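You operate a simulated robot arm through the tools that you are given. There is no shell and no other tool. Be economical: measure what you need, move in short steps, check, and stop when the job is done.

You are at the controls of a simulated two-armed robot. One attempt, no reset.

## Task
Take the lime soda can and leave it on the top of the lamp bench. Take the clay tub and leave it on the top of the lamp bench. Fetch the balm pot and set it on top of the small plinth. Take the grey cube and leave it on the teal grip pad on the top of the camera bench. Take the tea caddy and leave it on top of the medium blue box. Take the body cap and put it on the top of the bag cart. Pick up the green line reel from the top of the camera bench with one hand, pass it to the other hand and put it on the steel rest plate. Close the drawer under the card reader. Take the can that says "Tonic Water" from the third shelf of rack bay b from the top and put it on top of the polishing block. Take the ballast can and leave it on the sheet on the top of the goods trolley. Do these in any order. Set down upright: lime soda can, clay tub, balm pot, tea caddy, line reel, can, ballast can.

It is judged by the outcome, as a careful person would: the job done as asked, and still so three seconds after it is handed in. It fails if anything else is knocked over, pushed out of place, dropped, spilled or broken. A push-on lid holds only when it is set on centred and level and pressed home; a screw cap is set on level and turned clockwise until tight. Flat cloth is picked up by pressing the open fingertips on it (5 to 10 N) and closing them slowly along it; thin cloth reads only 2 to 8 mm in the jaws.

## Robot
Two 7-joint arms with four-finger grippers on one trunk, on a base that drives. Base frame: it is fixed to the floor where the robot stands at the start and does not move with it; the origin is under the middle of the robot, x ahead of it, y to its left, z up; the surface under the hand at the start is at about z = 0.88. Lengths are in m, angles in rad, forces in N, time in s.
The left shoulder is at the start at [0.04, 0.181, 1.259], the right one opposite. With the tool pointing down near the work surface each hand reaches from about 0.3 to 0.82 m from the robot's upright axis, wherever it stands, measured 20 degrees to its own side. Places, roughly: ballast can (11x8x18 cm) [-5.5, -4.6, 0.9]; balm pot [0.5, 2.75, 0.75]; body cap (7x7x4 cm) [-1.7, 4.9, 0.9]; can [-4.5, -4.5, 1]; clay tub [0.75, 2.25, 1]; drawer under the card reader [-2, 4.2, 0.7]; grey cube (6x6x6 cm) [-1.5, 3.9, 0.9]; grip pad (10x10x1 cm) [-1.5, 3.6, 0.9]; lime soda can [0.5, -0.25, 1]; line reel [-1.5, 5, 1]; medium blue box [-1.5, 4.25, 0.75]; polishing block (9x7x4 cm) [-6.5, -3, 0.9]; sheet (18x18x1 cm) [-5.2, -4.7, 0.9]; small plinth [-2, 5, 0.75]; steel rest plate (21x21 cm) [-1.84, 1.7, 0.86]; tea caddy [-1.5, 4.5, 1]; top of the bag cart [-3.3, 4.6, 0.8]; top of the lamp bench [-1.7, 1.9, 0.8]. Payload 3.67 kg a hand.
Tool frame (each hand has its own): the origin (TCP) lies between the finger pads and is the grasp point; the fingertips stand 0.028 m ahead of it; z points along the fingers, y is the line along which they close. Largest opening 0.112 m; the body of the gripper starts 0.073 m behind the TCP.
Orientation is told as [roll, pitch, yaw] about the base's x, y, z axes, in that order, counted from this pose: with the fingers straight down and closing along the base's y, the tool's x points along the base's -x, its y along +y and its z along -z.

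## Interface
- The arms move only by the tool move_arm. It takes "left_moves", "right_moves" or both (then of equal length, played together; a hand with none holds still); each is a list of rows, each an object (a shift or turn left out is 0, a gripper value left out holds the last) with "gripper": the finger opening in m, from 0 to 0.112; "xyz": the shift along the base's x, y, z in m, a list of three; "rotation": the turn, a rotation vector about the base's x, y, z in rad, a list of three. In form: [{"gripper": gripper, "xyz": [dx, dy, dz], "rotation": [rx, ry, rz]}, ...]. A call has 1 to 20 rows; each row shifts and turns the commanded pose from where the row before left it. Rows are played at 5 a second. More than 0.05 m and 0.15 rad between two rows, or a gripper value outside its range, and nothing of the call is played. A pose out of reach is approached as far as the arm can. The call stops where the force on the tool passes 40 N (or 10 N more than at its start, if that is more) or the arm is blocked; 0.2 s more then pass. Each finger halts on what it meets, pressing with about 29 N; the grip force reading is that of the motor and also rises with nothing between the fingers. The clock runs only during rows and for 0.2 s after the last one: add rows that do not move to give the fingers time. It gives the time, the measured TCP pose, the force on the tool (base axes), the opening and the grip force at its end, in the units of the frame above (readings bear some noise), with the torque about the TCP (base axes, N m) and any sound that the robot's microphone picked up.
- Cameras (640 x 400 px; columns grow to the right, rows downward): "scene" is now at [0.1016, -0.033, 1.4847]; the picture's right is [-0.37, -0.93, 0.00], its down [-0.55, 0.22, -0.81] and it looks along [0.75, -0.30, -0.59] (base axes); focal length 280 px, centre (320, 200). "left" rides on the left gripper at [0.06, 0.018, -0.104] in its tool frame; the picture's right is [-0.29, 0.96, 0.00], its down [-0.80, -0.24, -0.55] and it looks along [-0.53, -0.16, 0.83] (tool axes); focal length 234 px, centre (320, 200). "right" rides on the right gripper at [0.06, -0.018, -0.104] in its tool frame; the picture's right is [0.29, 0.96, 0.00], its down [-0.80, 0.24, -0.55] and it looks along [-0.53, 0.16, 0.83] (tool axes); focal length 234 px, centre (320, 200). There is no depth. A picture from a camera that has moved, and an enlarged one, comes with that camera's place and axes in the base frame and with its lens.
- grab_frame(camera): a new picture of that camera. It takes no simulated time.
- slide_trunk(by): slides the trunk up (or, below 0, down) by that many m; the arms and the scene camera ride with it, the base frame stays. It gives what a move gives, with no picture.
- base_move(legs): drives the robot by 1 to 6 legs, each [ahead, left, turn to the left] in m, m and rad, along the robot's own axes; the way and the turn of a leg run together, so that a leg with both is an arc; at most 1.5 m and 3.142 rad a leg. The arms and the cameras ride along, it lands a little off, and it stops where it bumps. It gives what a move gives.
- pan_tilt(pan, tilt): turns the head with the scene camera to pan (to the left, within 1.501 rad either way) and tilt (down, from -0.506 to 1.204), counted from straight ahead of the robot. It gives what a move gives.
- close_up(camera, box): a new picture of the part [left, top, right, bottom] of that camera's present view, enlarged. It takes no simulated time.
- job_done(): hands the job in; it is judged then, once.

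Go step by step. Nothing tells you exact positions but the pictures and the camera data: compare them with the known pose of the tool, close in by small moves and look again before you grip or let go. The budget is 525 turns and 298 pictures, counting those below and the enlarged ones. Unless the task says otherwise, let go and move clear before handing in, and close with one line.

The tools are called after ">>>" as name(argument=value, ...) on one line, values as JSON. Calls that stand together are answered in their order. move_arm: Moves the arms, as the interface text tells. Its arguments: {"type":"object","properties":{"left_moves":{"type":"array","items":{"type":"object","properties":{"gripper":{"type":"number"},"xyz":{"type":"array","items":{"type":"number"}},"rotation":{"type":"array","items":{"type":"number"}}}}},"right_moves":{"type":"array","items":{"type":"object","properties":{"gripper":{"type":"number"},"xyz":{"type":"array","items":{"type":"number"}},"rotation":{"type":"array","items":{"type":"number"}}}}}},"required":[]} The other tools are called the same way: slide_trunk (by) slides the trunk up or down; base_move (legs) drives the base; pan_tilt (pan, tilt) turns the head that bears the scene camera; grab_frame (camera) takes a picture; close_up (camera, box) takes an enlarged picture of a part of a camera's view; job_done () hands the job in.

At the start:

```text
time_s: 0.0
left_ee_pos: [0.5072, -0.0229, 1.1208]
left_orientation: [0.0, 0.0, -0.001]
left_wrist_force: [0.0, 0.3, 0.1]
left_wrist_torque: [0.02, -0.03, 0.0]
left_gripper_width: 0.112
left_grasp_force: 0.0
right_ee_pos: [0.4564, -0.5002, 1.2106]
right_orientation: [-0.001, 0.0, -0.001]
right_wrist_force: [1.4, -0.3, 0.0]
right_wrist_torque: [0.01, -0.01, 0.01]
right_gripper_width: 0.1121
right_grasp_force: 0.0
trunk travel left (down, up): [-0.38, 0.133]
robot x, y, heading: [0.0015, 0.0007, -0.0]
head pan, tilt: [-0.379, 0.63]
```

scene: 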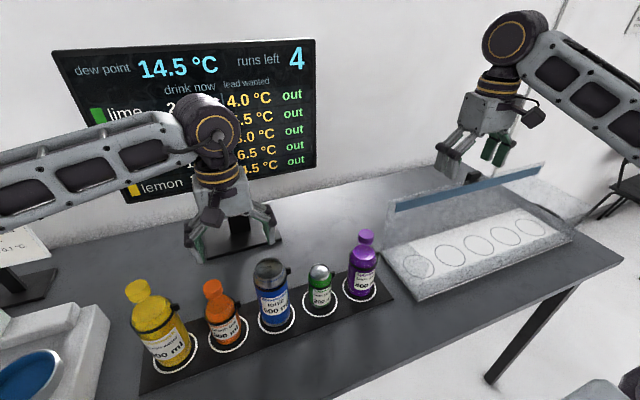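
right: 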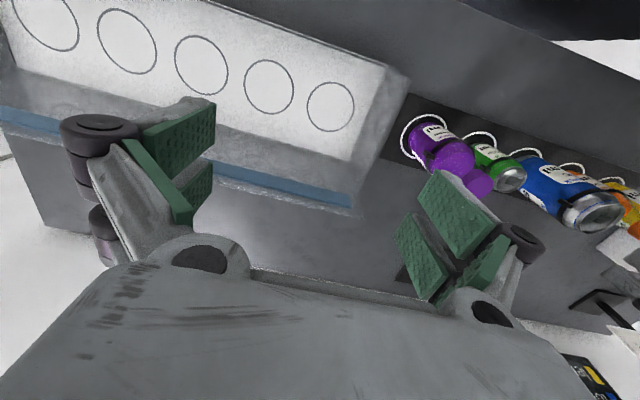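
left: 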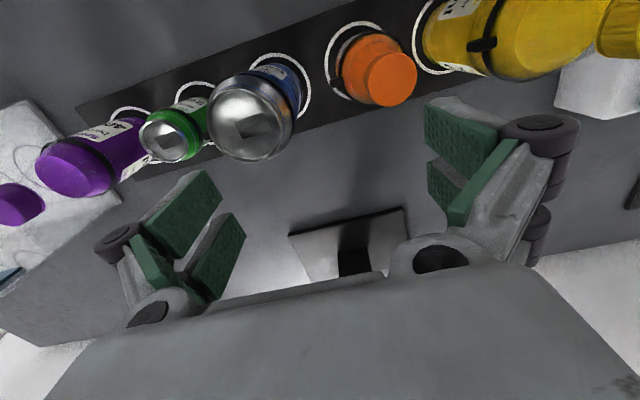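

I see a bench with five drinks; the small green one is probably the lime soda can. I look closer.

>>> close_up(camera="scene", box=[120, 210, 400, 385])

>>> close_up(camera="scene", box=[50, 20, 330, 195])

```text
2.29 times, centred on (260, 298) of scene
camera zoom: at [0.1016, -0.033, 1.4847], right [-0.37, -0.93, 0.0], down [-0.55, 0.22, -0.81], along [0.75, -0.3, -0.59], focal length 641 px, centre (457, -23)
```

zoom: 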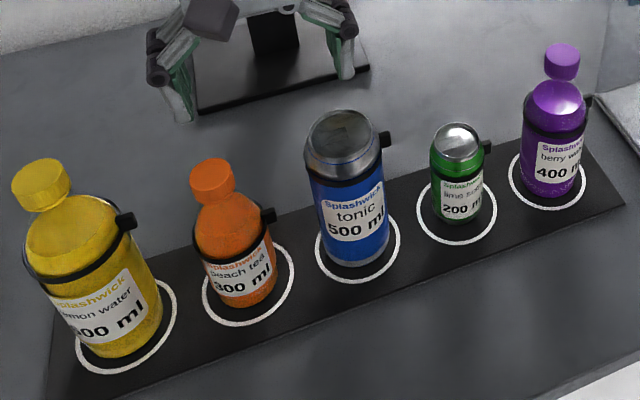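

```text
2.29 times, centred on (190, 108) of scene
camera zoom: at [0.1016, -0.033, 1.4847], right [-0.37, -0.93, 0.0], down [-0.55, 0.22, -0.81], along [0.75, -0.3, -0.59], focal length 641 px, centre (617, 411)
```

zoom: 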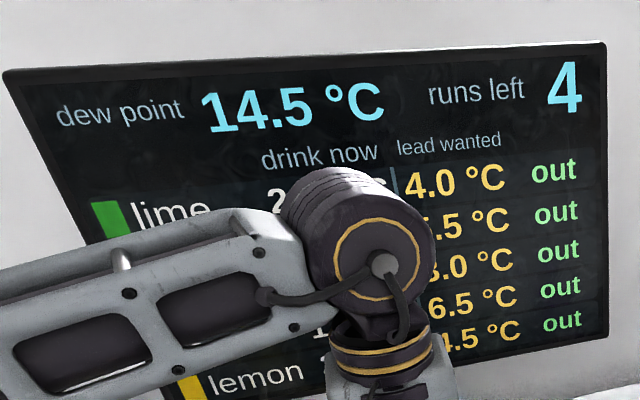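

The lime can stands at about (0.47, -0.18), with a tag nub toward -y. I move the left hand up and away, and bring the right hand above the can turned about 45°.

>>> move_arm(left_moves=[{"xyz": [0, 0, 0.05]}, {"xyz": [0, 0, 0.05]}, {"xyz": [0, 0.05, 0]}, {"xyz": [0, 0.05, 0]}, {"xyz": [0, 0.05, 0]}, {"xyz": [0, 0.05, 0]}, {"xyz": [0, 0.05, 0]}, {"xyz": [0, 0.03, 0]}, {}, {}], right_moves=[{}, {}, {"rotation": [0, 0, 0.14]}, {"rotation": [0, 0, 0.14]}, {"rotation": [0, 0, 0.14], "xyz": [0, 0.05, 0]}, {"rotation": [0, 0, 0.14], "xyz": [0, 0.05, 0]}, {"rotation": [0, 0, 0.14], "xyz": [0, 0.05, 0]}, {"rotation": [0, 0, 0.1], "xyz": [0, 0.05, 0]}, {"xyz": [0.015, 0.05, -0.03]}, {"xyz": [0, 0.05, 0]}])

>>> grab_frame(camera="right")

>>> grab_frame(camera="scene")

```text
refused: row 9 steps farther than a row can; nothing moved
```

```text
292 pictures are left
camera right: at [0.3955, -0.5178, 1.3157], right [-0.29, 0.96, 0.0], down [0.8, 0.24, 0.55], along [0.53, 0.16, -0.83], focal length 234 px, centre (320, 200)
```

right: 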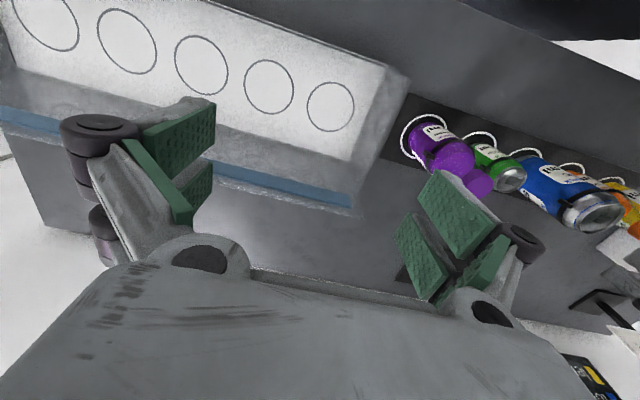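

```text
291 pictures are left
camera scene: at [0.1016, -0.033, 1.4847], right [-0.37, -0.93, 0.0], down [-0.55, 0.22, -0.81], along [0.75, -0.3, -0.59], focal length 280 px, centre (320, 200)
```

scene: 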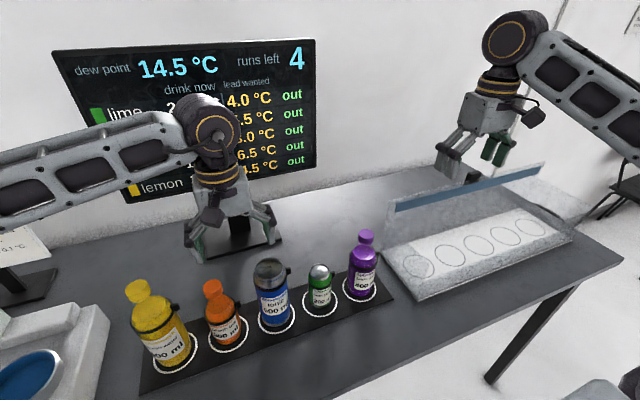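

One row was too long and the call was refused; I resend it with shorter rows.

>>> move_arm(left_moves=[{"xyz": [0, 0, 0.05]}, {"xyz": [0, 0, 0.05]}, {"xyz": [0, 0.05, 0]}, {"xyz": [0, 0.05, 0]}, {"xyz": [0, 0.05, 0]}, {"xyz": [0, 0.05, 0]}, {"xyz": [0, 0.05, 0]}, {"xyz": [0, 0.03, 0]}, {}, {}, {}], right_moves=[{}, {}, {"rotation": [0, 0, 0.14]}, {"rotation": [0, 0, 0.14]}, {"rotation": [0, 0, 0.14], "xyz": [0, 0.05, 0]}, {"rotation": [0, 0, 0.14], "xyz": [0, 0.05, 0]}, {"rotation": [0, 0, 0.14], "xyz": [0, 0.05, 0]}, {"rotation": [0, 0, 0.1], "xyz": [0, 0.05, 0]}, {"xyz": [0.015, 0.045, 0]}, {"xyz": [0, 0.045, 0]}, {"xyz": [0, 0.03, -0.03]}])

>>> grab_frame(camera="right")

>>> grab_frame(camera="scene")

```text
time_s: 2.4
left_ee_pos: [0.5079, 0.2553, 1.2195]
left_orientation: [0.001, 0.001, 0.001]
left_wrist_force: [-0.1, 0.7, 0.1]
left_wrist_torque: [0.02, 0.03, -0.02]
left_gripper_width: 0.112
left_grasp_force: 0.1
right_ee_pos: [0.4708, -0.1793, 1.1807]
right_orientation: [-0.001, 0.001, 0.801]
right_wrist_force: [0.8, 0.6, 0.6]
right_wrist_torque: [0.02, -0.01, -0.02]
right_gripper_width: 0.1121
right_grasp_force: 0.2
trunk travel left (down, up): [-0.38, 0.133]
robot x, y, heading: [-0.0005, -0.0019, -0.008]
head pan, tilt: [-0.379, 0.63]
```

```text
290 pictures are left
camera right: at [0.4414, -0.2342, 1.285], right [-0.89, 0.46, 0.0], down [0.38, 0.74, 0.55], along [0.25, 0.49, -0.83], focal length 234 px, centre (320, 200)
```

right: 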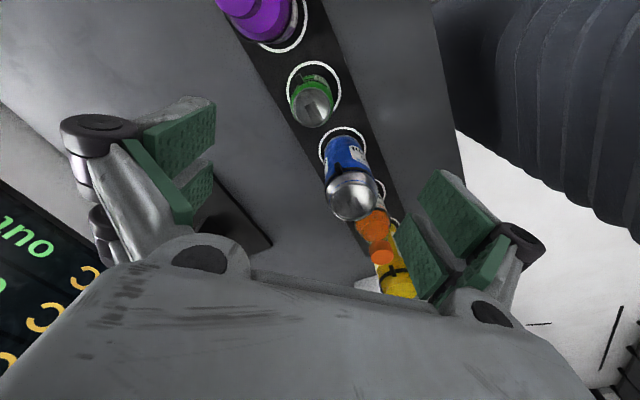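

```text
289 pictures are left
camera scene: at [0.1024, -0.0321, 1.4846], right [-0.37, -0.93, 0.0], down [-0.55, 0.22, -0.81], along [0.75, -0.3, -0.59], focal length 280 px, centre (320, 200)
```

scene: 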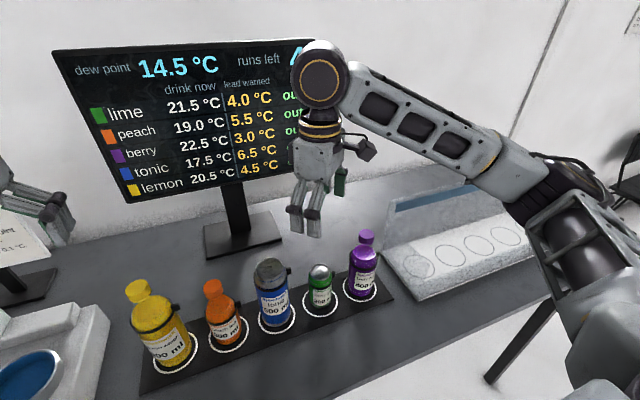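

The can's top and its ring both put it at (0.477, -0.182). I descend and grip.

>>> move_arm(right_moves=[{"xyz": [0.005, -0.003, -0.04]}, {"xyz": [0, 0, -0.05]}, {"xyz": [0, 0, -0.05]}, {"xyz": [0, 0, -0.05]}, {"xyz": [0, 0, -0.05]}, {}])

>>> grab_frame(camera="right")

>>> grab_frame(camera="scene")

```text
time_s: 3.8
left_ee_pos: [0.5067, 0.2551, 1.2194]
left_orientation: [0.0, 0.001, -0.001]
left_wrist_force: [-1.7, 0.0, -0.6]
left_wrist_torque: [-0.02, -0.04, 0.01]
left_gripper_width: 0.1119
left_grasp_force: 0.1
right_ee_pos: [0.474, -0.1842, 0.9402]
right_orientation: [0.0, 0.0, 0.802]
right_wrist_force: [0.8, 0.0, -0.1]
right_wrist_torque: [0.02, 0.0, -0.03]
right_gripper_width: 0.1123
right_grasp_force: 0.0
trunk travel left (down, up): [-0.38, 0.133]
robot x, y, heading: [-0.0006, -0.0001, 0.002]
head pan, tilt: [-0.379, 0.63]
```

```text
288 pictures are left
camera right: at [0.4447, -0.2393, 1.0448], right [-0.89, 0.46, 0.0], down [0.38, 0.74, 0.55], along [0.26, 0.49, -0.83], focal length 234 px, centre (320, 200)
```

right: 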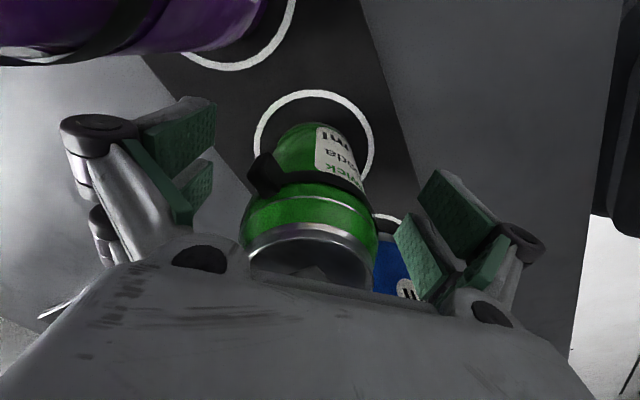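

```text
287 pictures are left
camera scene: at [0.1012, -0.0325, 1.4848], right [-0.37, -0.93, 0.0], down [-0.55, 0.22, -0.81], along [0.75, -0.3, -0.59], focal length 280 px, centre (320, 200)
```

scene: 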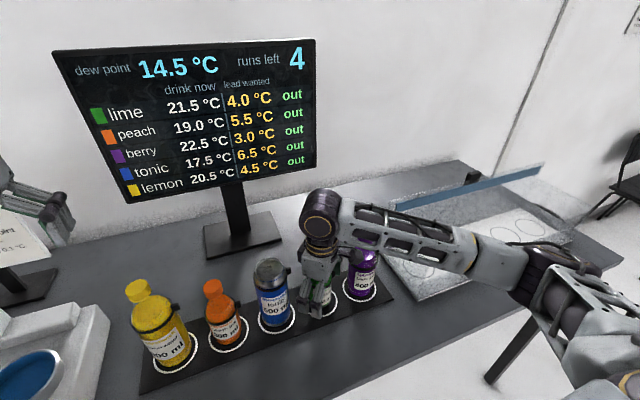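

The tag nub sits too near the left finger line at this yaw. I lift, turn to about -0.5 rad, and come down again.

>>> move_arm(right_moves=[{"xyz": [0, 0, 0.05]}, {"xyz": [0, 0, 0.05]}, {"xyz": [0, 0, 0.05]}, {"xyz": [0, 0, 0.05], "rotation": [0, 0, -0.14]}, {"rotation": [0, 0, -0.14]}, {"rotation": [0, 0, -0.14]}, {"rotation": [0, 0, -0.14]}, {"rotation": [0, 0, -0.14]}, {"rotation": [0, 0, -0.14]}, {"rotation": [0, 0, -0.14]}, {"rotation": [0, 0, -0.14]}, {"rotation": [0, 0, -0.14]}, {"rotation": [0, 0, -0.04]}, {}, {}])

>>> grab_frame(camera="right")

```text
time_s: 7.0
left_ee_pos: [0.5072, 0.2557, 1.2212]
left_orientation: [-0.001, 0.0, -0.001]
left_wrist_force: [-0.4, -0.9, -0.7]
left_wrist_torque: [0.0, -0.02, -0.02]
left_gripper_width: 0.112
left_grasp_force: 0.0
right_ee_pos: [0.4763, -0.1824, 1.1414]
right_orientation: [0.0, 0.0, -0.5]
right_wrist_force: [1.0, -0.1, -0.7]
right_wrist_torque: [0.04, -0.01, 0.0]
right_gripper_width: 0.1121
right_grasp_force: 0.0
trunk travel left (down, up): [-0.38, 0.133]
robot x, y, heading: [-0.0009, 0.0025, 0.001]
head pan, tilt: [-0.379, 0.63]
```

```text
286 pictures are left
camera right: at [0.4139, -0.1692, 1.2463], right [0.21, 0.98, 0.0], down [0.81, -0.17, 0.55], along [0.54, -0.11, -0.83], focal length 234 px, centre (320, 200)
```

right: 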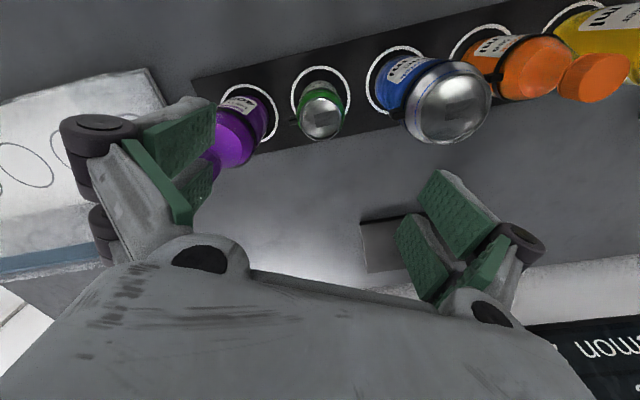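

The nub points close to -y, so I turn 0.3 rad further for clearance and descend.

>>> move_arm(right_moves=[{"rotation": [0, 0, -0.15]}, {"rotation": [0, 0, -0.15]}, {"xyz": [0, 0, -0.05]}, {"xyz": [0, 0, -0.05]}, {"xyz": [0, 0, -0.05]}, {"xyz": [0, 0, -0.05]}, {}])

>>> grab_frame(camera="right")

```text
time_s: 8.6
left_ee_pos: [0.5063, 0.2559, 1.2201]
left_orientation: [0.001, 0.001, 0.001]
left_wrist_force: [-0.3, 0.3, -0.6]
left_wrist_torque: [-0.02, 0.0, -0.03]
left_gripper_width: 0.112
left_grasp_force: 0.1
right_ee_pos: [0.474, -0.1808, 0.9398]
right_orientation: [-0.001, -0.002, -0.799]
right_wrist_force: [0.5, 0.5, 1.0]
right_wrist_torque: [0.02, -0.03, -0.01]
right_gripper_width: 0.112
right_grasp_force: 0.1
trunk travel left (down, up): [-0.38, 0.133]
robot x, y, heading: [0.0033, 0.0004, 0.001]
head pan, tilt: [-0.379, 0.63]
```

```text
285 pictures are left
camera right: at [0.4188, -0.1504, 1.0441], right [0.49, 0.87, 0.0], down [0.73, -0.4, 0.55], along [0.48, -0.27, -0.83], focal length 234 px, centre (320, 200)
```

right: 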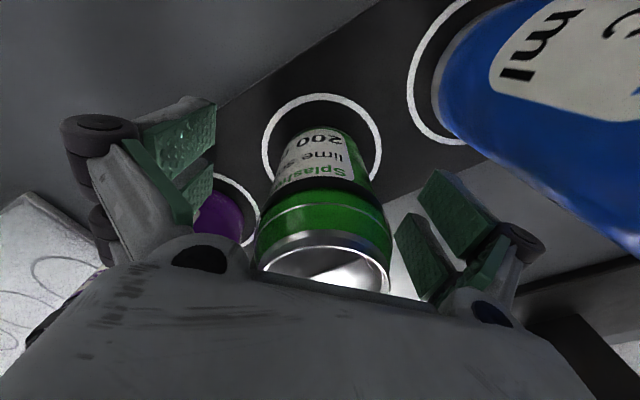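

The nub is now out of the finger line. Closing.

>>> move_arm(right_moves=[{"gripper": 0.06}, {"gripper": 0.05}, {"gripper": 0.04}, {}, {}])

>>> close_up(camera="scene", box=[240, 180, 400, 320])

```text
time_s: 9.8
left_ee_pos: [0.5071, 0.2559, 1.2198]
left_orientation: [0.0, 0.0, -0.002]
left_wrist_force: [-0.5, -0.7, 0.3]
left_wrist_torque: [-0.01, 0.02, 0.0]
left_gripper_width: 0.112
left_grasp_force: 0.0
right_ee_pos: [0.475, -0.1809, 0.9407]
right_orientation: [0.0, 0.0, -0.8]
right_wrist_force: [1.1, 0.5, 1.6]
right_wrist_torque: [-0.03, 0.03, -0.01]
right_gripper_width: 0.0516
right_grasp_force: 29.3
trunk travel left (down, up): [-0.38, 0.133]
robot x, y, heading: [-0.003, -0.0026, -0.001]
head pan, tilt: [-0.379, 0.63]
```

```text
2.86 times, centred on (320, 250) of scene
camera zoom: at [0.1015, -0.0326, 1.4848], right [-0.37, -0.93, 0.0], down [-0.55, 0.22, -0.81], along [0.75, -0.3, -0.59], focal length 801 px, centre (320, 57)
```

zoom: 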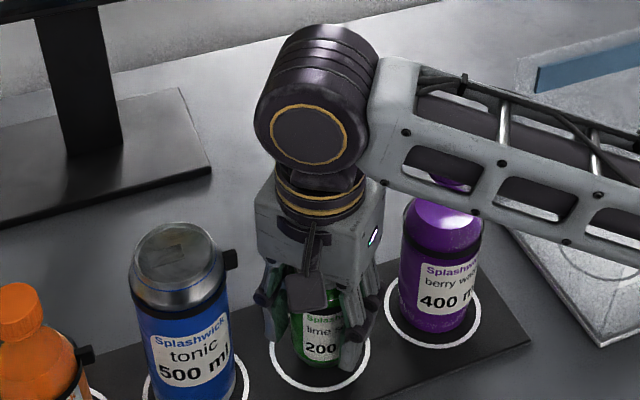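

Gripped at 52 mm. I lift the can and pull both hands in for driving.

>>> move_arm(right_moves=[{"xyz": [0, 0, 0.05]}, {"xyz": [0, 0, 0.05]}, {"xyz": [0, 0, 0.05]}, {"xyz": [0, 0, 0.05]}, {"xyz": [0, 0, 0.05]}, {"xyz": [-0.03, -0.03, 0]}, {"xyz": [-0.03, -0.03, 0]}, {}], left_moves=[{}, {}, {}, {}, {}, {"xyz": [-0.04, 0, 0]}, {"xyz": [-0.04, 0, 0]}, {}])

>>> base_move(legs=[[-0.5, 0, 0]])

>>> pan_tilt(pan=1.2, tilt=0.35)

>>> grab_frame(camera="scene")

```text
time_s: 11.6
left_ee_pos: [0.4279, 0.2577, 1.2172]
left_orientation: [0.001, 0.003, 0.002]
left_wrist_force: [1.0, 0.4, -0.9]
left_wrist_torque: [0.01, 0.07, 0.0]
left_gripper_width: 0.1117
left_grasp_force: 0.1
right_ee_pos: [0.4209, -0.2432, 1.1916]
right_orientation: [-0.001, 0.002, -0.799]
right_wrist_force: [0.5, 0.6, -1.9]
right_wrist_torque: [-0.02, 0.05, 0.03]
right_gripper_width: 0.0517
right_grasp_force: 29.6
trunk travel left (down, up): [-0.38, 0.133]
robot x, y, heading: [0.0004, -0.0008, -0.003]
head pan, tilt: [-0.379, 0.63]
```

```text
time_s: 14.6
left_ee_pos: [-0.0688, 0.2556, 1.218]
left_orientation: [-0.001, 0.001, -0.009]
left_wrist_force: [-1.2, 0.0, 0.0]
left_wrist_torque: [-0.02, 0.0, 0.02]
left_gripper_width: 0.1121
left_grasp_force: 0.1
right_ee_pos: [-0.08, -0.2455, 1.1917]
right_orientation: [-0.001, 0.001, -0.807]
right_wrist_force: [-0.1, -0.7, -1.9]
right_wrist_torque: [0.05, -0.01, -0.02]
right_gripper_width: 0.0518
right_grasp_force: 28.9
trunk travel left (down, up): [-0.38, 0.133]
robot x, y, heading: [-0.4988, 0.0032, -0.009]
head pan, tilt: [-0.379, 0.63]
```

```text
time_s: 16.2
left_ee_pos: [-0.0696, 0.2543, 1.2177]
left_orientation: [0.0, 0.0, -0.009]
left_wrist_force: [0.0, -0.4, 0.3]
left_wrist_torque: [0.0, -0.02, -0.05]
left_gripper_width: 0.1119
left_grasp_force: 0.0
right_ee_pos: [-0.0813, -0.2459, 1.1929]
right_orientation: [-0.002, 0.001, -0.808]
right_wrist_force: [-1.1, -0.2, -1.7]
right_wrist_torque: [-0.02, 0.0, -0.01]
right_gripper_width: 0.0518
right_grasp_force: 28.5
trunk travel left (down, up): [-0.38, 0.133]
robot x, y, heading: [-0.4944, 0.0044, -0.009]
head pan, tilt: [1.201, 0.351]
```

```text
283 pictures are left
camera scene: at [-0.4421, 0.088, 1.51], right [0.93, -0.37, 0.0], down [-0.13, -0.32, -0.94], along [0.35, 0.87, -0.34], focal length 280 px, centre (320, 200)
```

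scene: 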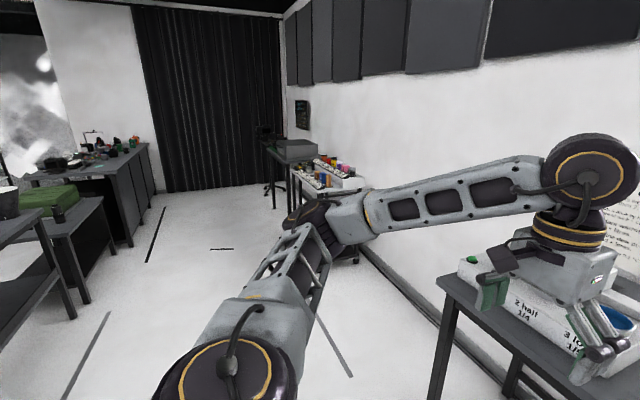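

The aisle runs along +y, with benches at left (x < -1.4) and the tub area ahead on the right. I turn left, drive up the aisle, then turn to face +x.

>>> base_move(legs=[[0, 0, 1.58], [1.3, 0, 0], [0.9, 0, 0], [0, 0, -1.57]])

>>> pan_tilt(pan=0.2, tilt=0.5)

>>> grab_frame(camera="scene")

```text
time_s: 36.1
left_ee_pos: [-0.148, 2.4731, 1.2162]
left_orientation: [0.001, 0.002, 0.026]
left_wrist_force: [-0.1, 0.8, -0.7]
left_wrist_torque: [0.03, 0.0, 0.01]
left_gripper_width: 0.112
left_grasp_force: 0.2
right_ee_pos: [-0.1411, 1.9733, 1.1922]
right_orientation: [0.0, 0.0, -0.772]
right_wrist_force: [1.4, -0.1, -1.6]
right_wrist_torque: [0.02, 0.01, 0.0]
right_gripper_width: 0.0517
right_grasp_force: 28.9
trunk travel left (down, up): [-0.38, 0.133]
robot x, y, heading: [-0.5685, 2.2031, 0.029]
head pan, tilt: [1.201, 0.351]
```

```text
time_s: 37.3
left_ee_pos: [-0.1464, 2.4722, 1.2184]
left_orientation: [0.0, -0.002, 0.025]
left_wrist_force: [0.8, 0.6, -0.6]
left_wrist_torque: [0.04, -0.02, 0.01]
left_gripper_width: 0.1122
left_grasp_force: 0.0
right_ee_pos: [-0.1398, 1.974, 1.1919]
right_orientation: [0.0, -0.001, -0.773]
right_wrist_force: [0.6, -0.6, -1.8]
right_wrist_torque: [0.0, 0.02, 0.02]
right_gripper_width: 0.0516
right_grasp_force: 29.0
trunk travel left (down, up): [-0.38, 0.133]
robot x, y, heading: [-0.5649, 2.2018, 0.025]
head pan, tilt: [0.201, 0.499]
```

```text
282 pictures are left
camera scene: at [-0.457, 2.2253, 1.4964], right [0.23, -0.97, 0.0], down [-0.47, -0.11, -0.88], along [0.86, 0.2, -0.48], focal length 280 px, centre (320, 200)
```

scene: 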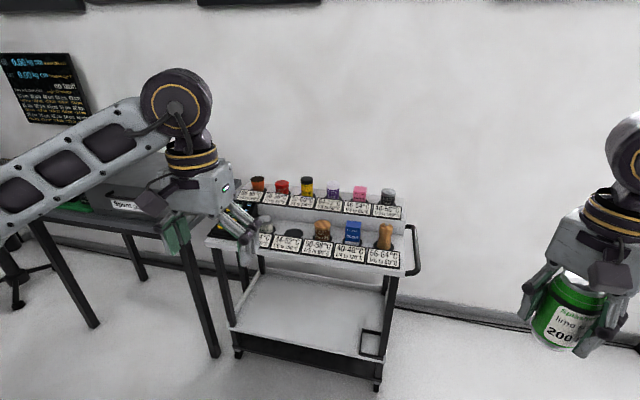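

A two-tier cart with small jars is ahead; I zoom in to find the clay tub and balm pot.

>>> close_up(camera="scene", box=[200, 160, 430, 304])

>>> close_up(camera="scene", box=[0, 40, 110, 130])

```text
2.78 times, centred on (315, 232) of scene
camera zoom: at [-0.457, 2.2253, 1.4964], right [0.23, -0.97, 0.0], down [-0.47, -0.11, -0.88], along [0.86, 0.2, -0.48], focal length 779 px, centre (334, 111)
```

zoom: 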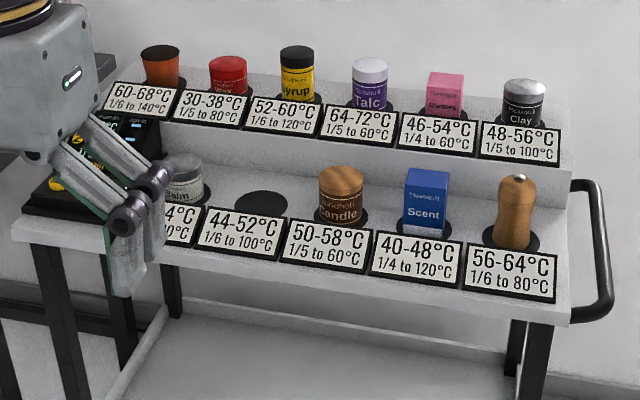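

```text
4.44 times, centred on (55, 85) of scene
camera zoom: at [-0.457, 2.2253, 1.4964], right [0.23, -0.97, 0.0], down [-0.47, -0.11, -0.88], along [0.86, 0.2, -0.48], focal length 1246 px, centre (1498, 711)
```

zoom: 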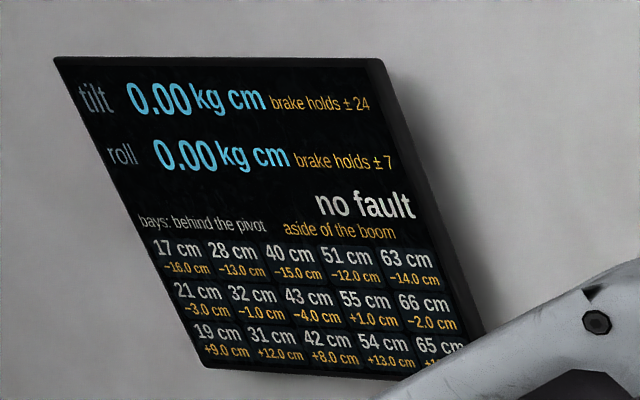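

Clay tub is at the right end of the upper tier; balm pot at the left end of the lower one. I move up to the cart so the left hand faces the clay tub, and look again.

>>> base_move(legs=[[0.0, -0.22, -0.025], [0.48, 0, 0]])

>>> pan_tilt(pan=0.3, tilt=0.6)

>>> grab_frame(camera="scene")

>>> grab_frame(camera="left")

```text
time_s: 41.6
left_ee_pos: [0.3466, 2.2517, 1.2184]
left_orientation: [-0.001, -0.001, 0.007]
left_wrist_force: [-0.4, 0.7, 0.9]
left_wrist_torque: [0.01, -0.01, 0.02]
left_gripper_width: 0.1119
left_grasp_force: 0.0
right_ee_pos: [0.3407, 1.7507, 1.1925]
right_orientation: [0.0, 0.001, -0.793]
right_wrist_force: [-0.3, 0.6, -2.0]
right_wrist_torque: [0.01, -0.03, 0.01]
right_gripper_width: 0.0518
right_grasp_force: 29.0
trunk travel left (down, up): [-0.38, 0.133]
robot x, y, heading: [-0.0781, 1.9865, 0.002]
head pan, tilt: [0.201, 0.499]
```

```text
time_s: 42.2
left_ee_pos: [0.3464, 2.2503, 1.2171]
left_orientation: [0.002, 0.002, 0.007]
left_wrist_force: [0.2, 0.0, -0.8]
left_wrist_torque: [0.0, 0.05, 0.0]
left_gripper_width: 0.1121
left_grasp_force: 0.1
right_ee_pos: [0.3421, 1.7508, 1.1919]
right_orientation: [-0.002, -0.001, -0.794]
right_wrist_force: [-0.4, -0.7, -2.6]
right_wrist_torque: [0.06, 0.02, 0.02]
right_gripper_width: 0.0519
right_grasp_force: 29.4
trunk travel left (down, up): [-0.38, 0.133]
robot x, y, heading: [-0.0777, 1.9901, 0.01]
head pan, tilt: [0.3, 0.6]
```

```text
279 pictures are left
camera scene: at [0.0268, 2.0172, 1.4872], right [0.3, -0.95, 0.0], down [-0.54, -0.17, -0.82], along [0.79, 0.25, -0.57], focal length 280 px, centre (320, 200)
```

scene: 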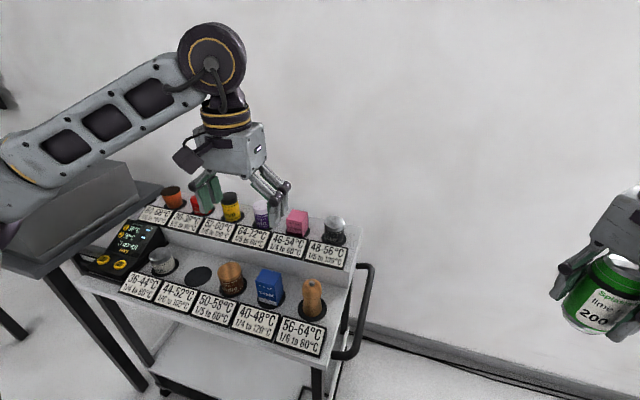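

```text
278 pictures are left
camera left: at [0.2847, 2.2683, 1.3205], right [0.28, 0.96, 0.0], down [0.8, -0.23, 0.55], along [0.53, -0.16, -0.83], focal length 234 px, centre (320, 200)
```

left: 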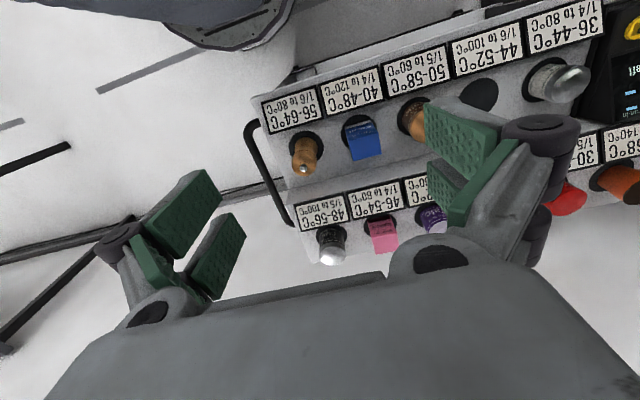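

Triangulation puts the clay tub's top near (0.682, 2.179, 0.925). I go 0.1 m ahead and bring the left hand above it.

>>> base_move(legs=[[0.09, 0, 0]])

>>> move_arm(left_moves=[{"xyz": [0.05, -0.015, 0]}, {"xyz": [0.05, -0.015, 0]}, {"xyz": [0.05, -0.015, -0.0]}, {"xyz": [0.048, -0.015, -0.0]}, {"xyz": [0.04, -0.01, -0.025]}, {"xyz": [0, 0, -0.04]}, {"xyz": [0, 0, -0.04]}, {}])

>>> grab_frame(camera="left")

>>> grab_frame(camera="scene")

```text
time_s: 43.4
left_ee_pos: [0.4321, 2.2513, 1.2189]
left_orientation: [0.0, 0.0, 0.007]
left_wrist_force: [1.2, -0.1, 0.0]
left_wrist_torque: [-0.02, -0.01, -0.01]
left_gripper_width: 0.112
left_grasp_force: 0.0
right_ee_pos: [0.4303, 1.7511, 1.1933]
right_orientation: [0.001, -0.001, -0.793]
right_wrist_force: [1.5, -0.2, -2.9]
right_wrist_torque: [0.02, 0.01, -0.02]
right_gripper_width: 0.0521
right_grasp_force: 29.2
trunk travel left (down, up): [-0.38, 0.133]
robot x, y, heading: [0.0117, 1.9941, 0.006]
head pan, tilt: [0.3, 0.6]
```

```text
refused: row 1 steps farther than a row can; nothing moved
```

```text
277 pictures are left
camera left: at [0.3723, 2.269, 1.3208], right [0.28, 0.96, 0.0], down [0.8, -0.23, 0.55], along [0.53, -0.16, -0.83], focal length 234 px, centre (320, 200)
```

left: 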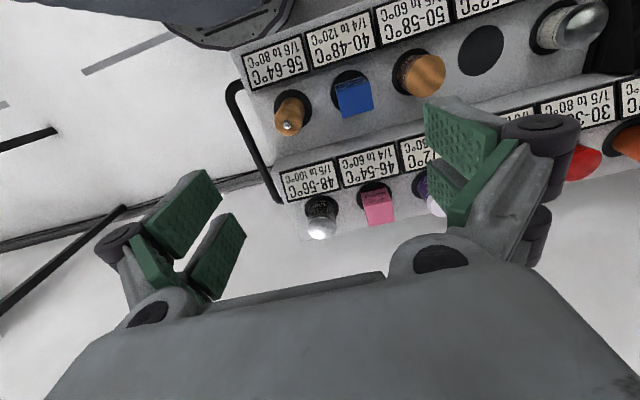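

```text
276 pictures are left
camera scene: at [0.1143, 2.0179, 1.4873], right [0.3, -0.95, 0.0], down [-0.54, -0.17, -0.82], along [0.79, 0.25, -0.57], focal length 280 px, centre (320, 200)
```

scene: 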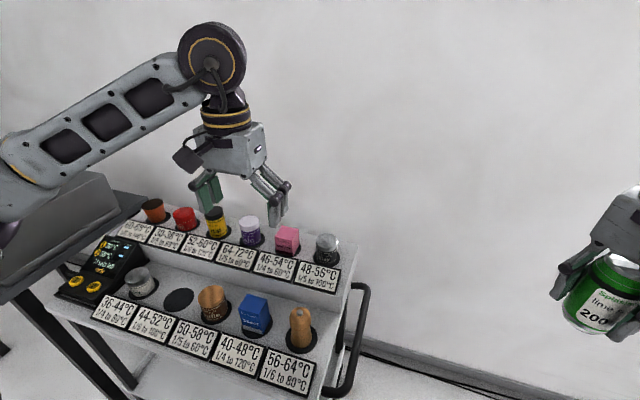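

The tub is now at about (0.70, 2.176). I send the hand there with shorter rows.

>>> move_arm(left_moves=[{"xyz": [0.045, -0.013, 0]}, {"xyz": [0.045, -0.013, 0]}, {"xyz": [0.045, -0.013, 0]}, {"xyz": [0.045, -0.013, 0]}, {"xyz": [0.045, -0.013, 0]}, {"xyz": [0.043, -0.01, 0]}, {"xyz": [0, 0, -0.04]}, {"xyz": [0, 0, -0.04]}, {"xyz": [0, 0, -0.03]}, {}])

>>> grab_frame(camera="left")

>>> close_up(camera="scene", box=[220, 130, 420, 300])

```text
time_s: 45.6
left_ee_pos: [0.7017, 2.1777, 1.108]
left_orientation: [-0.002, 0.0, 0.007]
left_wrist_force: [0.0, 0.9, -0.4]
left_wrist_torque: [-0.01, -0.01, -0.02]
left_gripper_width: 0.1121
left_grasp_force: 0.0
right_ee_pos: [0.4294, 1.7509, 1.1937]
right_orientation: [0.0, 0.002, -0.791]
right_wrist_force: [0.3, 0.8, -3.1]
right_wrist_torque: [0.01, -0.03, -0.03]
right_gripper_width: 0.0518
right_grasp_force: 28.6
trunk travel left (down, up): [-0.38, 0.133]
robot x, y, heading: [0.0079, 1.9955, 0.009]
head pan, tilt: [0.3, 0.6]
```

```text
275 pictures are left
camera left: at [0.6405, 2.1947, 1.2104], right [0.28, 0.96, 0.0], down [0.8, -0.23, 0.55], along [0.53, -0.16, -0.83], focal length 234 px, centre (320, 200)
```

left: 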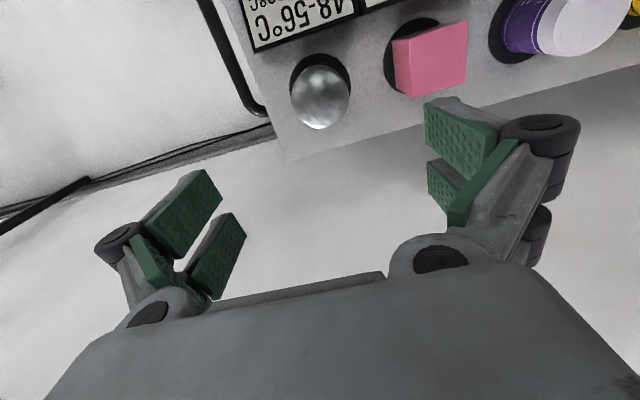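

```text
2.35 times, centred on (320, 215) of scene
camera zoom: at [0.1141, 2.0182, 1.4873], right [0.3, -0.95, 0.0], down [-0.54, -0.17, -0.83], along [0.79, 0.25, -0.57], focal length 660 px, centre (320, 165)
```

zoom: 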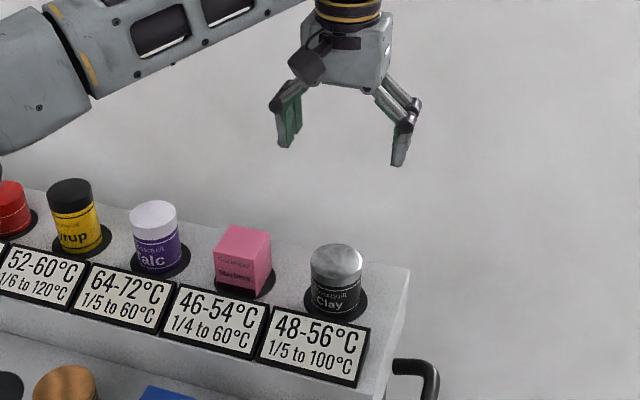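

The tub centre refines to (0.682, 2.180), standing on z≈0.87. I narrow the opening to stay clear of the pink box and descend.

>>> move_arm(left_moves=[{"xyz": [-0.02, 0.001, 0], "gripper": 0.092}, {"xyz": [0, 0, -0.045]}, {"xyz": [0, 0, -0.045]}, {"xyz": [0, 0, -0.045]}, {"xyz": [0, 0, -0.045]}, {}, {}])

>>> grab_frame(camera="left")

>>> close_up(camera="scene", box=[220, 130, 420, 300])

```text
time_s: 47.2
left_ee_pos: [0.6829, 2.179, 0.9275]
left_orientation: [-0.001, 0.0, 0.007]
left_wrist_force: [-0.1, -0.5, 0.4]
left_wrist_torque: [0.0, 0.03, -0.01]
left_gripper_width: 0.092
left_grasp_force: 0.0
right_ee_pos: [0.4297, 1.7516, 1.1938]
right_orientation: [-0.001, -0.001, -0.794]
right_wrist_force: [0.4, 0.0, -1.9]
right_wrist_torque: [0.04, 0.03, 0.0]
right_gripper_width: 0.0519
right_grasp_force: 29.3
trunk travel left (down, up): [-0.38, 0.133]
robot x, y, heading: [0.0105, 1.9896, 0.006]
head pan, tilt: [0.3, 0.6]
```

```text
273 pictures are left
camera left: at [0.6213, 2.1972, 1.03], right [0.28, 0.96, 0.0], down [0.8, -0.23, 0.55], along [0.53, -0.16, -0.83], focal length 234 px, centre (320, 200)
```

left: 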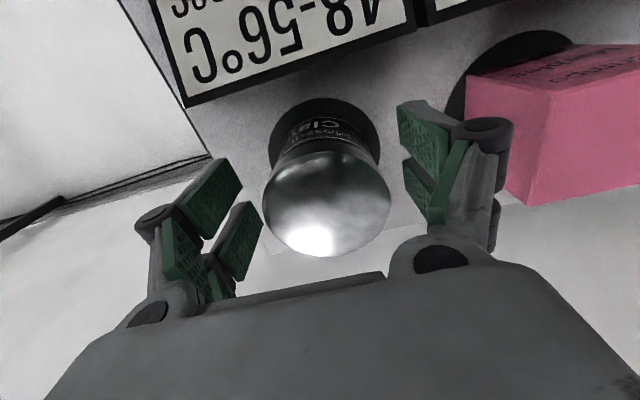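

```text
2.35 times, centred on (320, 215) of scene
camera zoom: at [0.1146, 2.0179, 1.4873], right [0.3, -0.95, 0.0], down [-0.54, -0.17, -0.82], along [0.79, 0.25, -0.57], focal length 660 px, centre (320, 165)
```

zoom: 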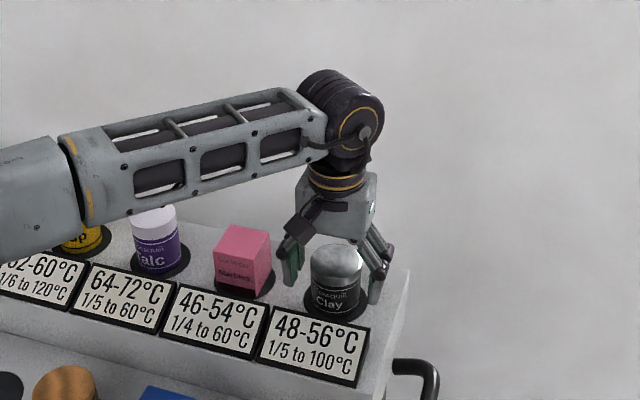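

The tub sits about 6 mm nearer than the hand; a small correction, then I grip and lift.

>>> move_arm(left_moves=[{"xyz": [-0.006, 0.004, -0.01]}, {"gripper": 0.07}, {"gripper": 0.055}, {"gripper": 0.04}, {}, {}])

>>> grab_frame(camera="left")

```text
time_s: 48.6
left_ee_pos: [0.6764, 2.1835, 0.9173]
left_orientation: [0.0, 0.001, 0.006]
left_wrist_force: [1.0, -0.2, 2.9]
left_wrist_torque: [0.07, -0.11, -0.02]
left_gripper_width: 0.0612
left_grasp_force: 28.9
right_ee_pos: [0.4299, 1.7504, 1.193]
right_orientation: [0.0, 0.001, -0.792]
right_wrist_force: [0.0, 0.5, -1.4]
right_wrist_torque: [-0.03, -0.01, -0.02]
right_gripper_width: 0.0518
right_grasp_force: 28.9
trunk travel left (down, up): [-0.38, 0.133]
robot x, y, heading: [0.0143, 1.9901, 0.006]
head pan, tilt: [0.3, 0.6]
```

```text
271 pictures are left
camera left: at [0.6154, 2.2006, 1.0205], right [0.28, 0.96, 0.0], down [0.8, -0.23, 0.55], along [0.53, -0.16, -0.83], focal length 234 px, centre (320, 200)
```

left: 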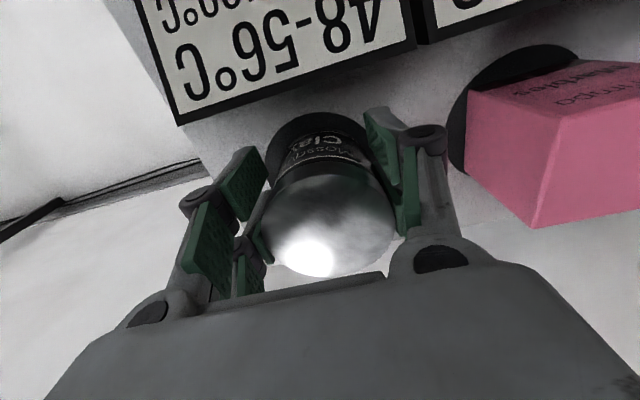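

Tub gripped. I lift, retract, back off, and turn to face the lamp bench.

>>> move_arm(left_moves=[{"xyz": [0, 0, 0.05]}, {"xyz": [0, 0, 0.05]}, {"xyz": [0, 0, 0.05]}, {"xyz": [0, 0, 0.05]}, {"xyz": [0, 0, 0.05]}, {"xyz": [0, 0, 0.04]}, {"xyz": [-0.045, 0.01, 0]}, {"xyz": [-0.045, 0.01, 0]}, {"xyz": [-0.045, 0.01, 0]}, {"xyz": [-0.045, 0.01, 0]}, {"xyz": [-0.045, 0.01, 0]}, {"xyz": [-0.045, 0.01, 0]}, {}])

>>> base_move(legs=[[-0.6, 0, 0], [0, 0, 3.13]])

>>> pan_tilt(pan=0, tilt=0.5)

>>> grab_frame(camera="scene")

```text
time_s: 51.4
left_ee_pos: [0.4068, 2.2434, 1.2092]
left_orientation: [0.001, 0.003, 0.006]
left_wrist_force: [1.0, 0.3, -1.7]
left_wrist_torque: [-0.02, 0.05, 0.03]
left_gripper_width: 0.0613
left_grasp_force: 29.2
right_ee_pos: [0.4313, 1.7506, 1.192]
right_orientation: [-0.002, -0.001, -0.792]
right_wrist_force: [-0.4, -0.1, -2.3]
right_wrist_torque: [0.0, 0.04, 0.0]
right_gripper_width: 0.0517
right_grasp_force: 29.1
trunk travel left (down, up): [-0.38, 0.133]
robot x, y, heading: [0.0093, 1.992, 0.011]
head pan, tilt: [0.3, 0.6]
```

```text
time_s: 62.7
left_ee_pos: [-1.0044, 1.776, 1.21]
left_orientation: [-0.001, 0.001, 3.054]
left_wrist_force: [-0.4, -0.2, -2.5]
left_wrist_torque: [0.0, -0.02, 0.03]
left_gripper_width: 0.0613
left_grasp_force: 28.9
right_ee_pos: [-0.9817, 2.2681, 1.1916]
right_orientation: [0.002, 0.0, 2.253]
right_wrist_force: [0.2, 0.1, -1.6]
right_wrist_torque: [-0.04, -0.03, 0.01]
right_gripper_width: 0.0519
right_grasp_force: 28.7
trunk travel left (down, up): [-0.38, 0.133]
robot x, y, heading: [-0.586, 1.9872, 3.047]
head pan, tilt: [0.3, 0.6]
```

```text
time_s: 63.5
left_ee_pos: [-1.0033, 1.7747, 1.2084]
left_orientation: [0.0, 0.0, 3.053]
left_wrist_force: [0.0, 0.6, -1.3]
left_wrist_torque: [-0.01, -0.05, -0.01]
left_gripper_width: 0.0615
left_grasp_force: 28.8
right_ee_pos: [-0.9812, 2.2671, 1.1932]
right_orientation: [-0.003, 0.0, 2.25]
right_wrist_force: [-0.2, -0.2, -2.2]
right_wrist_torque: [0.03, 0.01, -0.02]
right_gripper_width: 0.0517
right_grasp_force: 29.2
trunk travel left (down, up): [-0.38, 0.133]
robot x, y, heading: [-0.5871, 1.9884, 3.052]
head pan, tilt: [0.0, 0.499]
```

```text
270 pictures are left
camera scene: at [-0.697, 1.9965, 1.4963], right [0.09, 1.0, 0.0], down [0.48, -0.04, -0.88], along [-0.87, 0.08, -0.48], focal length 280 px, centre (320, 200)
```

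scene: 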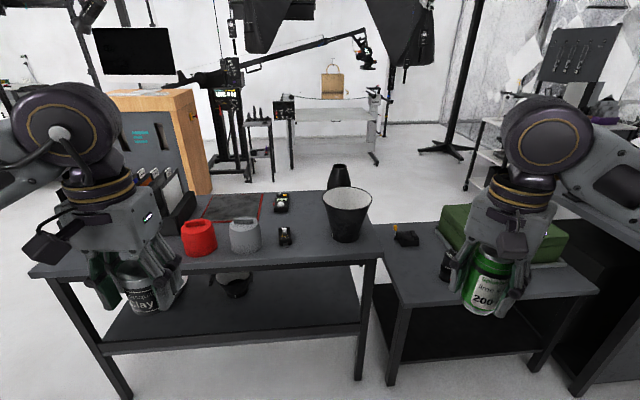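

The left bench is the lamp bench, holding the rest plate, weights, and a black cup. I zoom in for free space.

>>> close_up(camera="scene", box=[140, 150, 400, 300])

```text
2.46 times, centred on (270, 225) of scene
camera zoom: at [-0.697, 1.9965, 1.4963], right [0.09, 1.0, 0.0], down [0.48, -0.04, -0.88], along [-0.87, 0.08, -0.48], focal length 690 px, centre (443, 138)
```

zoom: 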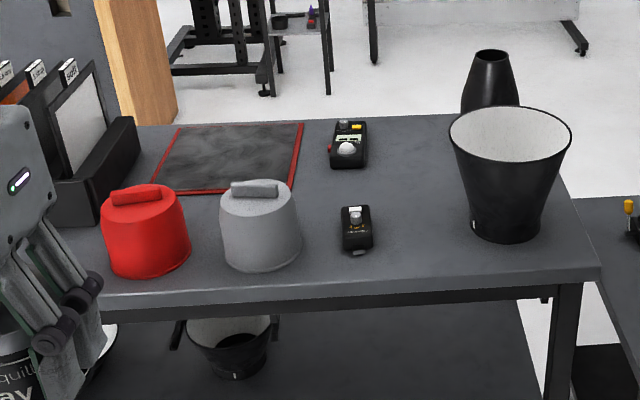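

Free spots: around (-1.78, 2.04) for the clay tub and (-1.58, 2.03) for the lime can. I move up to the bench.

>>> base_move(legs=[[0, -0.12, 0.09], [0.44, 0, 0]])

>>> pan_tilt(pan=0.0, tilt=0.7)

>>> grab_frame(camera="scene")

>>> grab_frame(camera="left")

```text
time_s: 67.1
left_ee_pos: [-1.422, 1.8593, 1.2088]
left_orientation: [0.001, 0.0, 3.142]
left_wrist_force: [-0.1, 0.2, -2.7]
left_wrist_torque: [0.04, -0.02, -0.02]
left_gripper_width: 0.0615
left_grasp_force: 28.8
right_ee_pos: [-1.4426, 2.3521, 1.1919]
right_orientation: [0.001, 0.001, 2.341]
right_wrist_force: [-0.3, 0.6, -2.1]
right_wrist_torque: [0.02, -0.01, 0.0]
right_gripper_width: 0.052
right_grasp_force: 29.1
trunk travel left (down, up): [-0.38, 0.133]
robot x, y, heading: [-1.02, 2.1068, 3.138]
head pan, tilt: [0.0, 0.499]
```

```text
time_s: 67.9
left_ee_pos: [-1.4227, 1.86, 1.2098]
left_orientation: [0.0, 0.002, 3.142]
left_wrist_force: [0.6, 0.0, -1.6]
left_wrist_torque: [0.05, -0.03, 0.0]
left_gripper_width: 0.0615
left_grasp_force: 28.8
right_ee_pos: [-1.4439, 2.3521, 1.1919]
right_orientation: [-0.001, 0.001, 2.339]
right_wrist_force: [0.3, -0.5, -2.9]
right_wrist_torque: [-0.05, -0.03, 0.0]
right_gripper_width: 0.0518
right_grasp_force: 29.3
trunk travel left (down, up): [-0.38, 0.133]
robot x, y, heading: [-1.0235, 2.1065, 3.14]
head pan, tilt: [0.0, 0.7]
```

```text
268 pictures are left
camera scene: at [-1.1306, 2.1078, 1.4786], right [0.0, 1.0, 0.0], down [0.64, 0.0, -0.76], along [-0.76, 0.0, -0.64], focal length 280 px, centre (320, 200)
```

scene: 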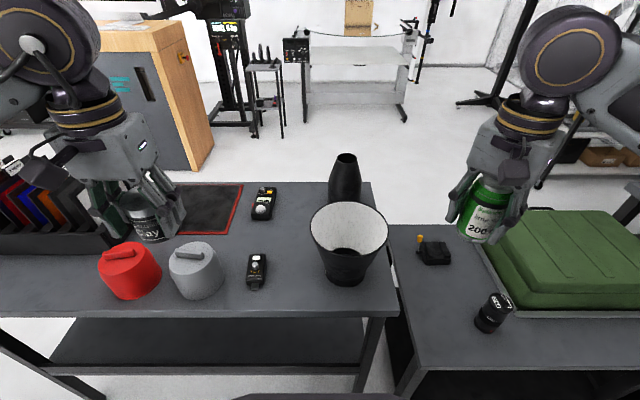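

```text
267 pictures are left
camera left: at [-1.3646, 1.8421, 1.3119], right [-0.29, -0.96, 0.0], down [-0.8, 0.24, 0.55], along [-0.53, 0.16, -0.83], focal length 234 px, centre (320, 200)
```

left: 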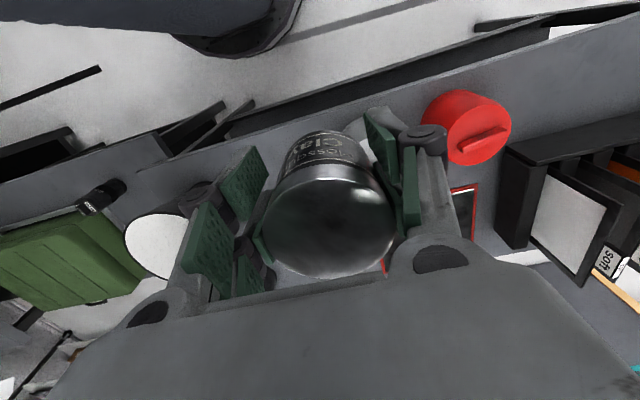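

Bench geometry is clear. I bring the tub over (-1.78, 2.045) and lower it near the surface.

>>> move_arm(left_moves=[{"xyz": [-0.045, 0.021, 0]}, {"xyz": [-0.045, 0.021, 0]}, {"xyz": [-0.045, 0.021, 0]}, {"xyz": [-0.045, 0.021, 0]}, {"xyz": [-0.045, 0.021, 0]}, {"xyz": [-0.045, 0.021, 0]}, {"xyz": [-0.045, 0.021, 0]}, {"xyz": [-0.042, 0.021, 0]}, {"xyz": [0, 0.017, 0]}, {}])

>>> move_arm(left_moves=[{"xyz": [0, 0, -0.045]}, {"xyz": [0, 0, -0.045]}, {"xyz": [0, 0, -0.045]}, {"xyz": [0, 0, -0.045]}, {"xyz": [0, 0, -0.045]}, {"xyz": [0, 0, -0.045]}, {}])

>>> grab_frame(camera="scene")

>>> grab_frame(camera="left")

```text
time_s: 70.1
left_ee_pos: [-1.7737, 2.0387, 1.2074]
left_orientation: [-0.003, 0.002, 3.139]
left_wrist_force: [-0.8, -0.3, -1.6]
left_wrist_torque: [-0.04, -0.05, 0.0]
left_gripper_width: 0.0612
left_grasp_force: 28.9
left hand out of reach, approached as far as the arm can: row 9
right_ee_pos: [-1.444, 2.3483, 1.1932]
right_orientation: [-0.006, -0.001, 2.34]
right_wrist_force: [-0.3, -0.6, -2.5]
right_wrist_torque: [0.11, -0.03, 0.02]
right_gripper_width: 0.0519
right_grasp_force: 28.7
trunk travel left (down, up): [-0.38, 0.133]
robot x, y, heading: [-1.0233, 2.1074, 3.14]
head pan, tilt: [0.0, 0.7]
```

```text
time_s: 71.7
left_ee_pos: [-1.7868, 2.0457, 0.9413]
left_orientation: [-0.001, 0.0, 3.141]
left_wrist_force: [-0.9, 0.2, -2.3]
left_wrist_torque: [0.02, -0.02, -0.01]
left_gripper_width: 0.0614
left_grasp_force: 29.0
left hand out of reach, approached as far as the arm can: row 1, 2, 3, 6
right_ee_pos: [-1.4433, 2.353, 1.1925]
right_orientation: [-0.001, 0.002, 2.343]
right_wrist_force: [-0.5, -0.8, -1.7]
right_wrist_torque: [0.01, -0.02, -0.03]
right_gripper_width: 0.0517
right_grasp_force: 28.9
trunk travel left (down, up): [-0.38, 0.133]
robot x, y, heading: [-1.0251, 2.1095, 3.146]
head pan, tilt: [0.0, 0.7]
```

```text
266 pictures are left
camera scene: at [-1.1298, 2.1083, 1.4787], right [0.0, 1.0, 0.0], down [0.64, 0.0, -0.76], along [-0.76, 0.0, -0.64], focal length 280 px, centre (320, 200)
```

scene: 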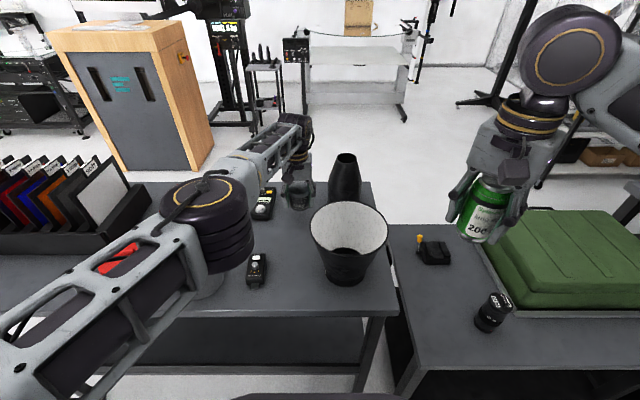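

```text
265 pictures are left
camera left: at [-1.7273, 2.0281, 1.0442], right [-0.29, -0.96, 0.0], down [-0.8, 0.24, 0.55], along [-0.53, 0.16, -0.83], focal length 234 px, centre (320, 200)
```

left: 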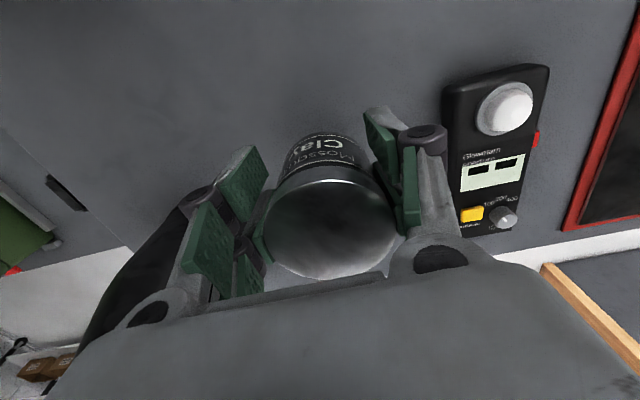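

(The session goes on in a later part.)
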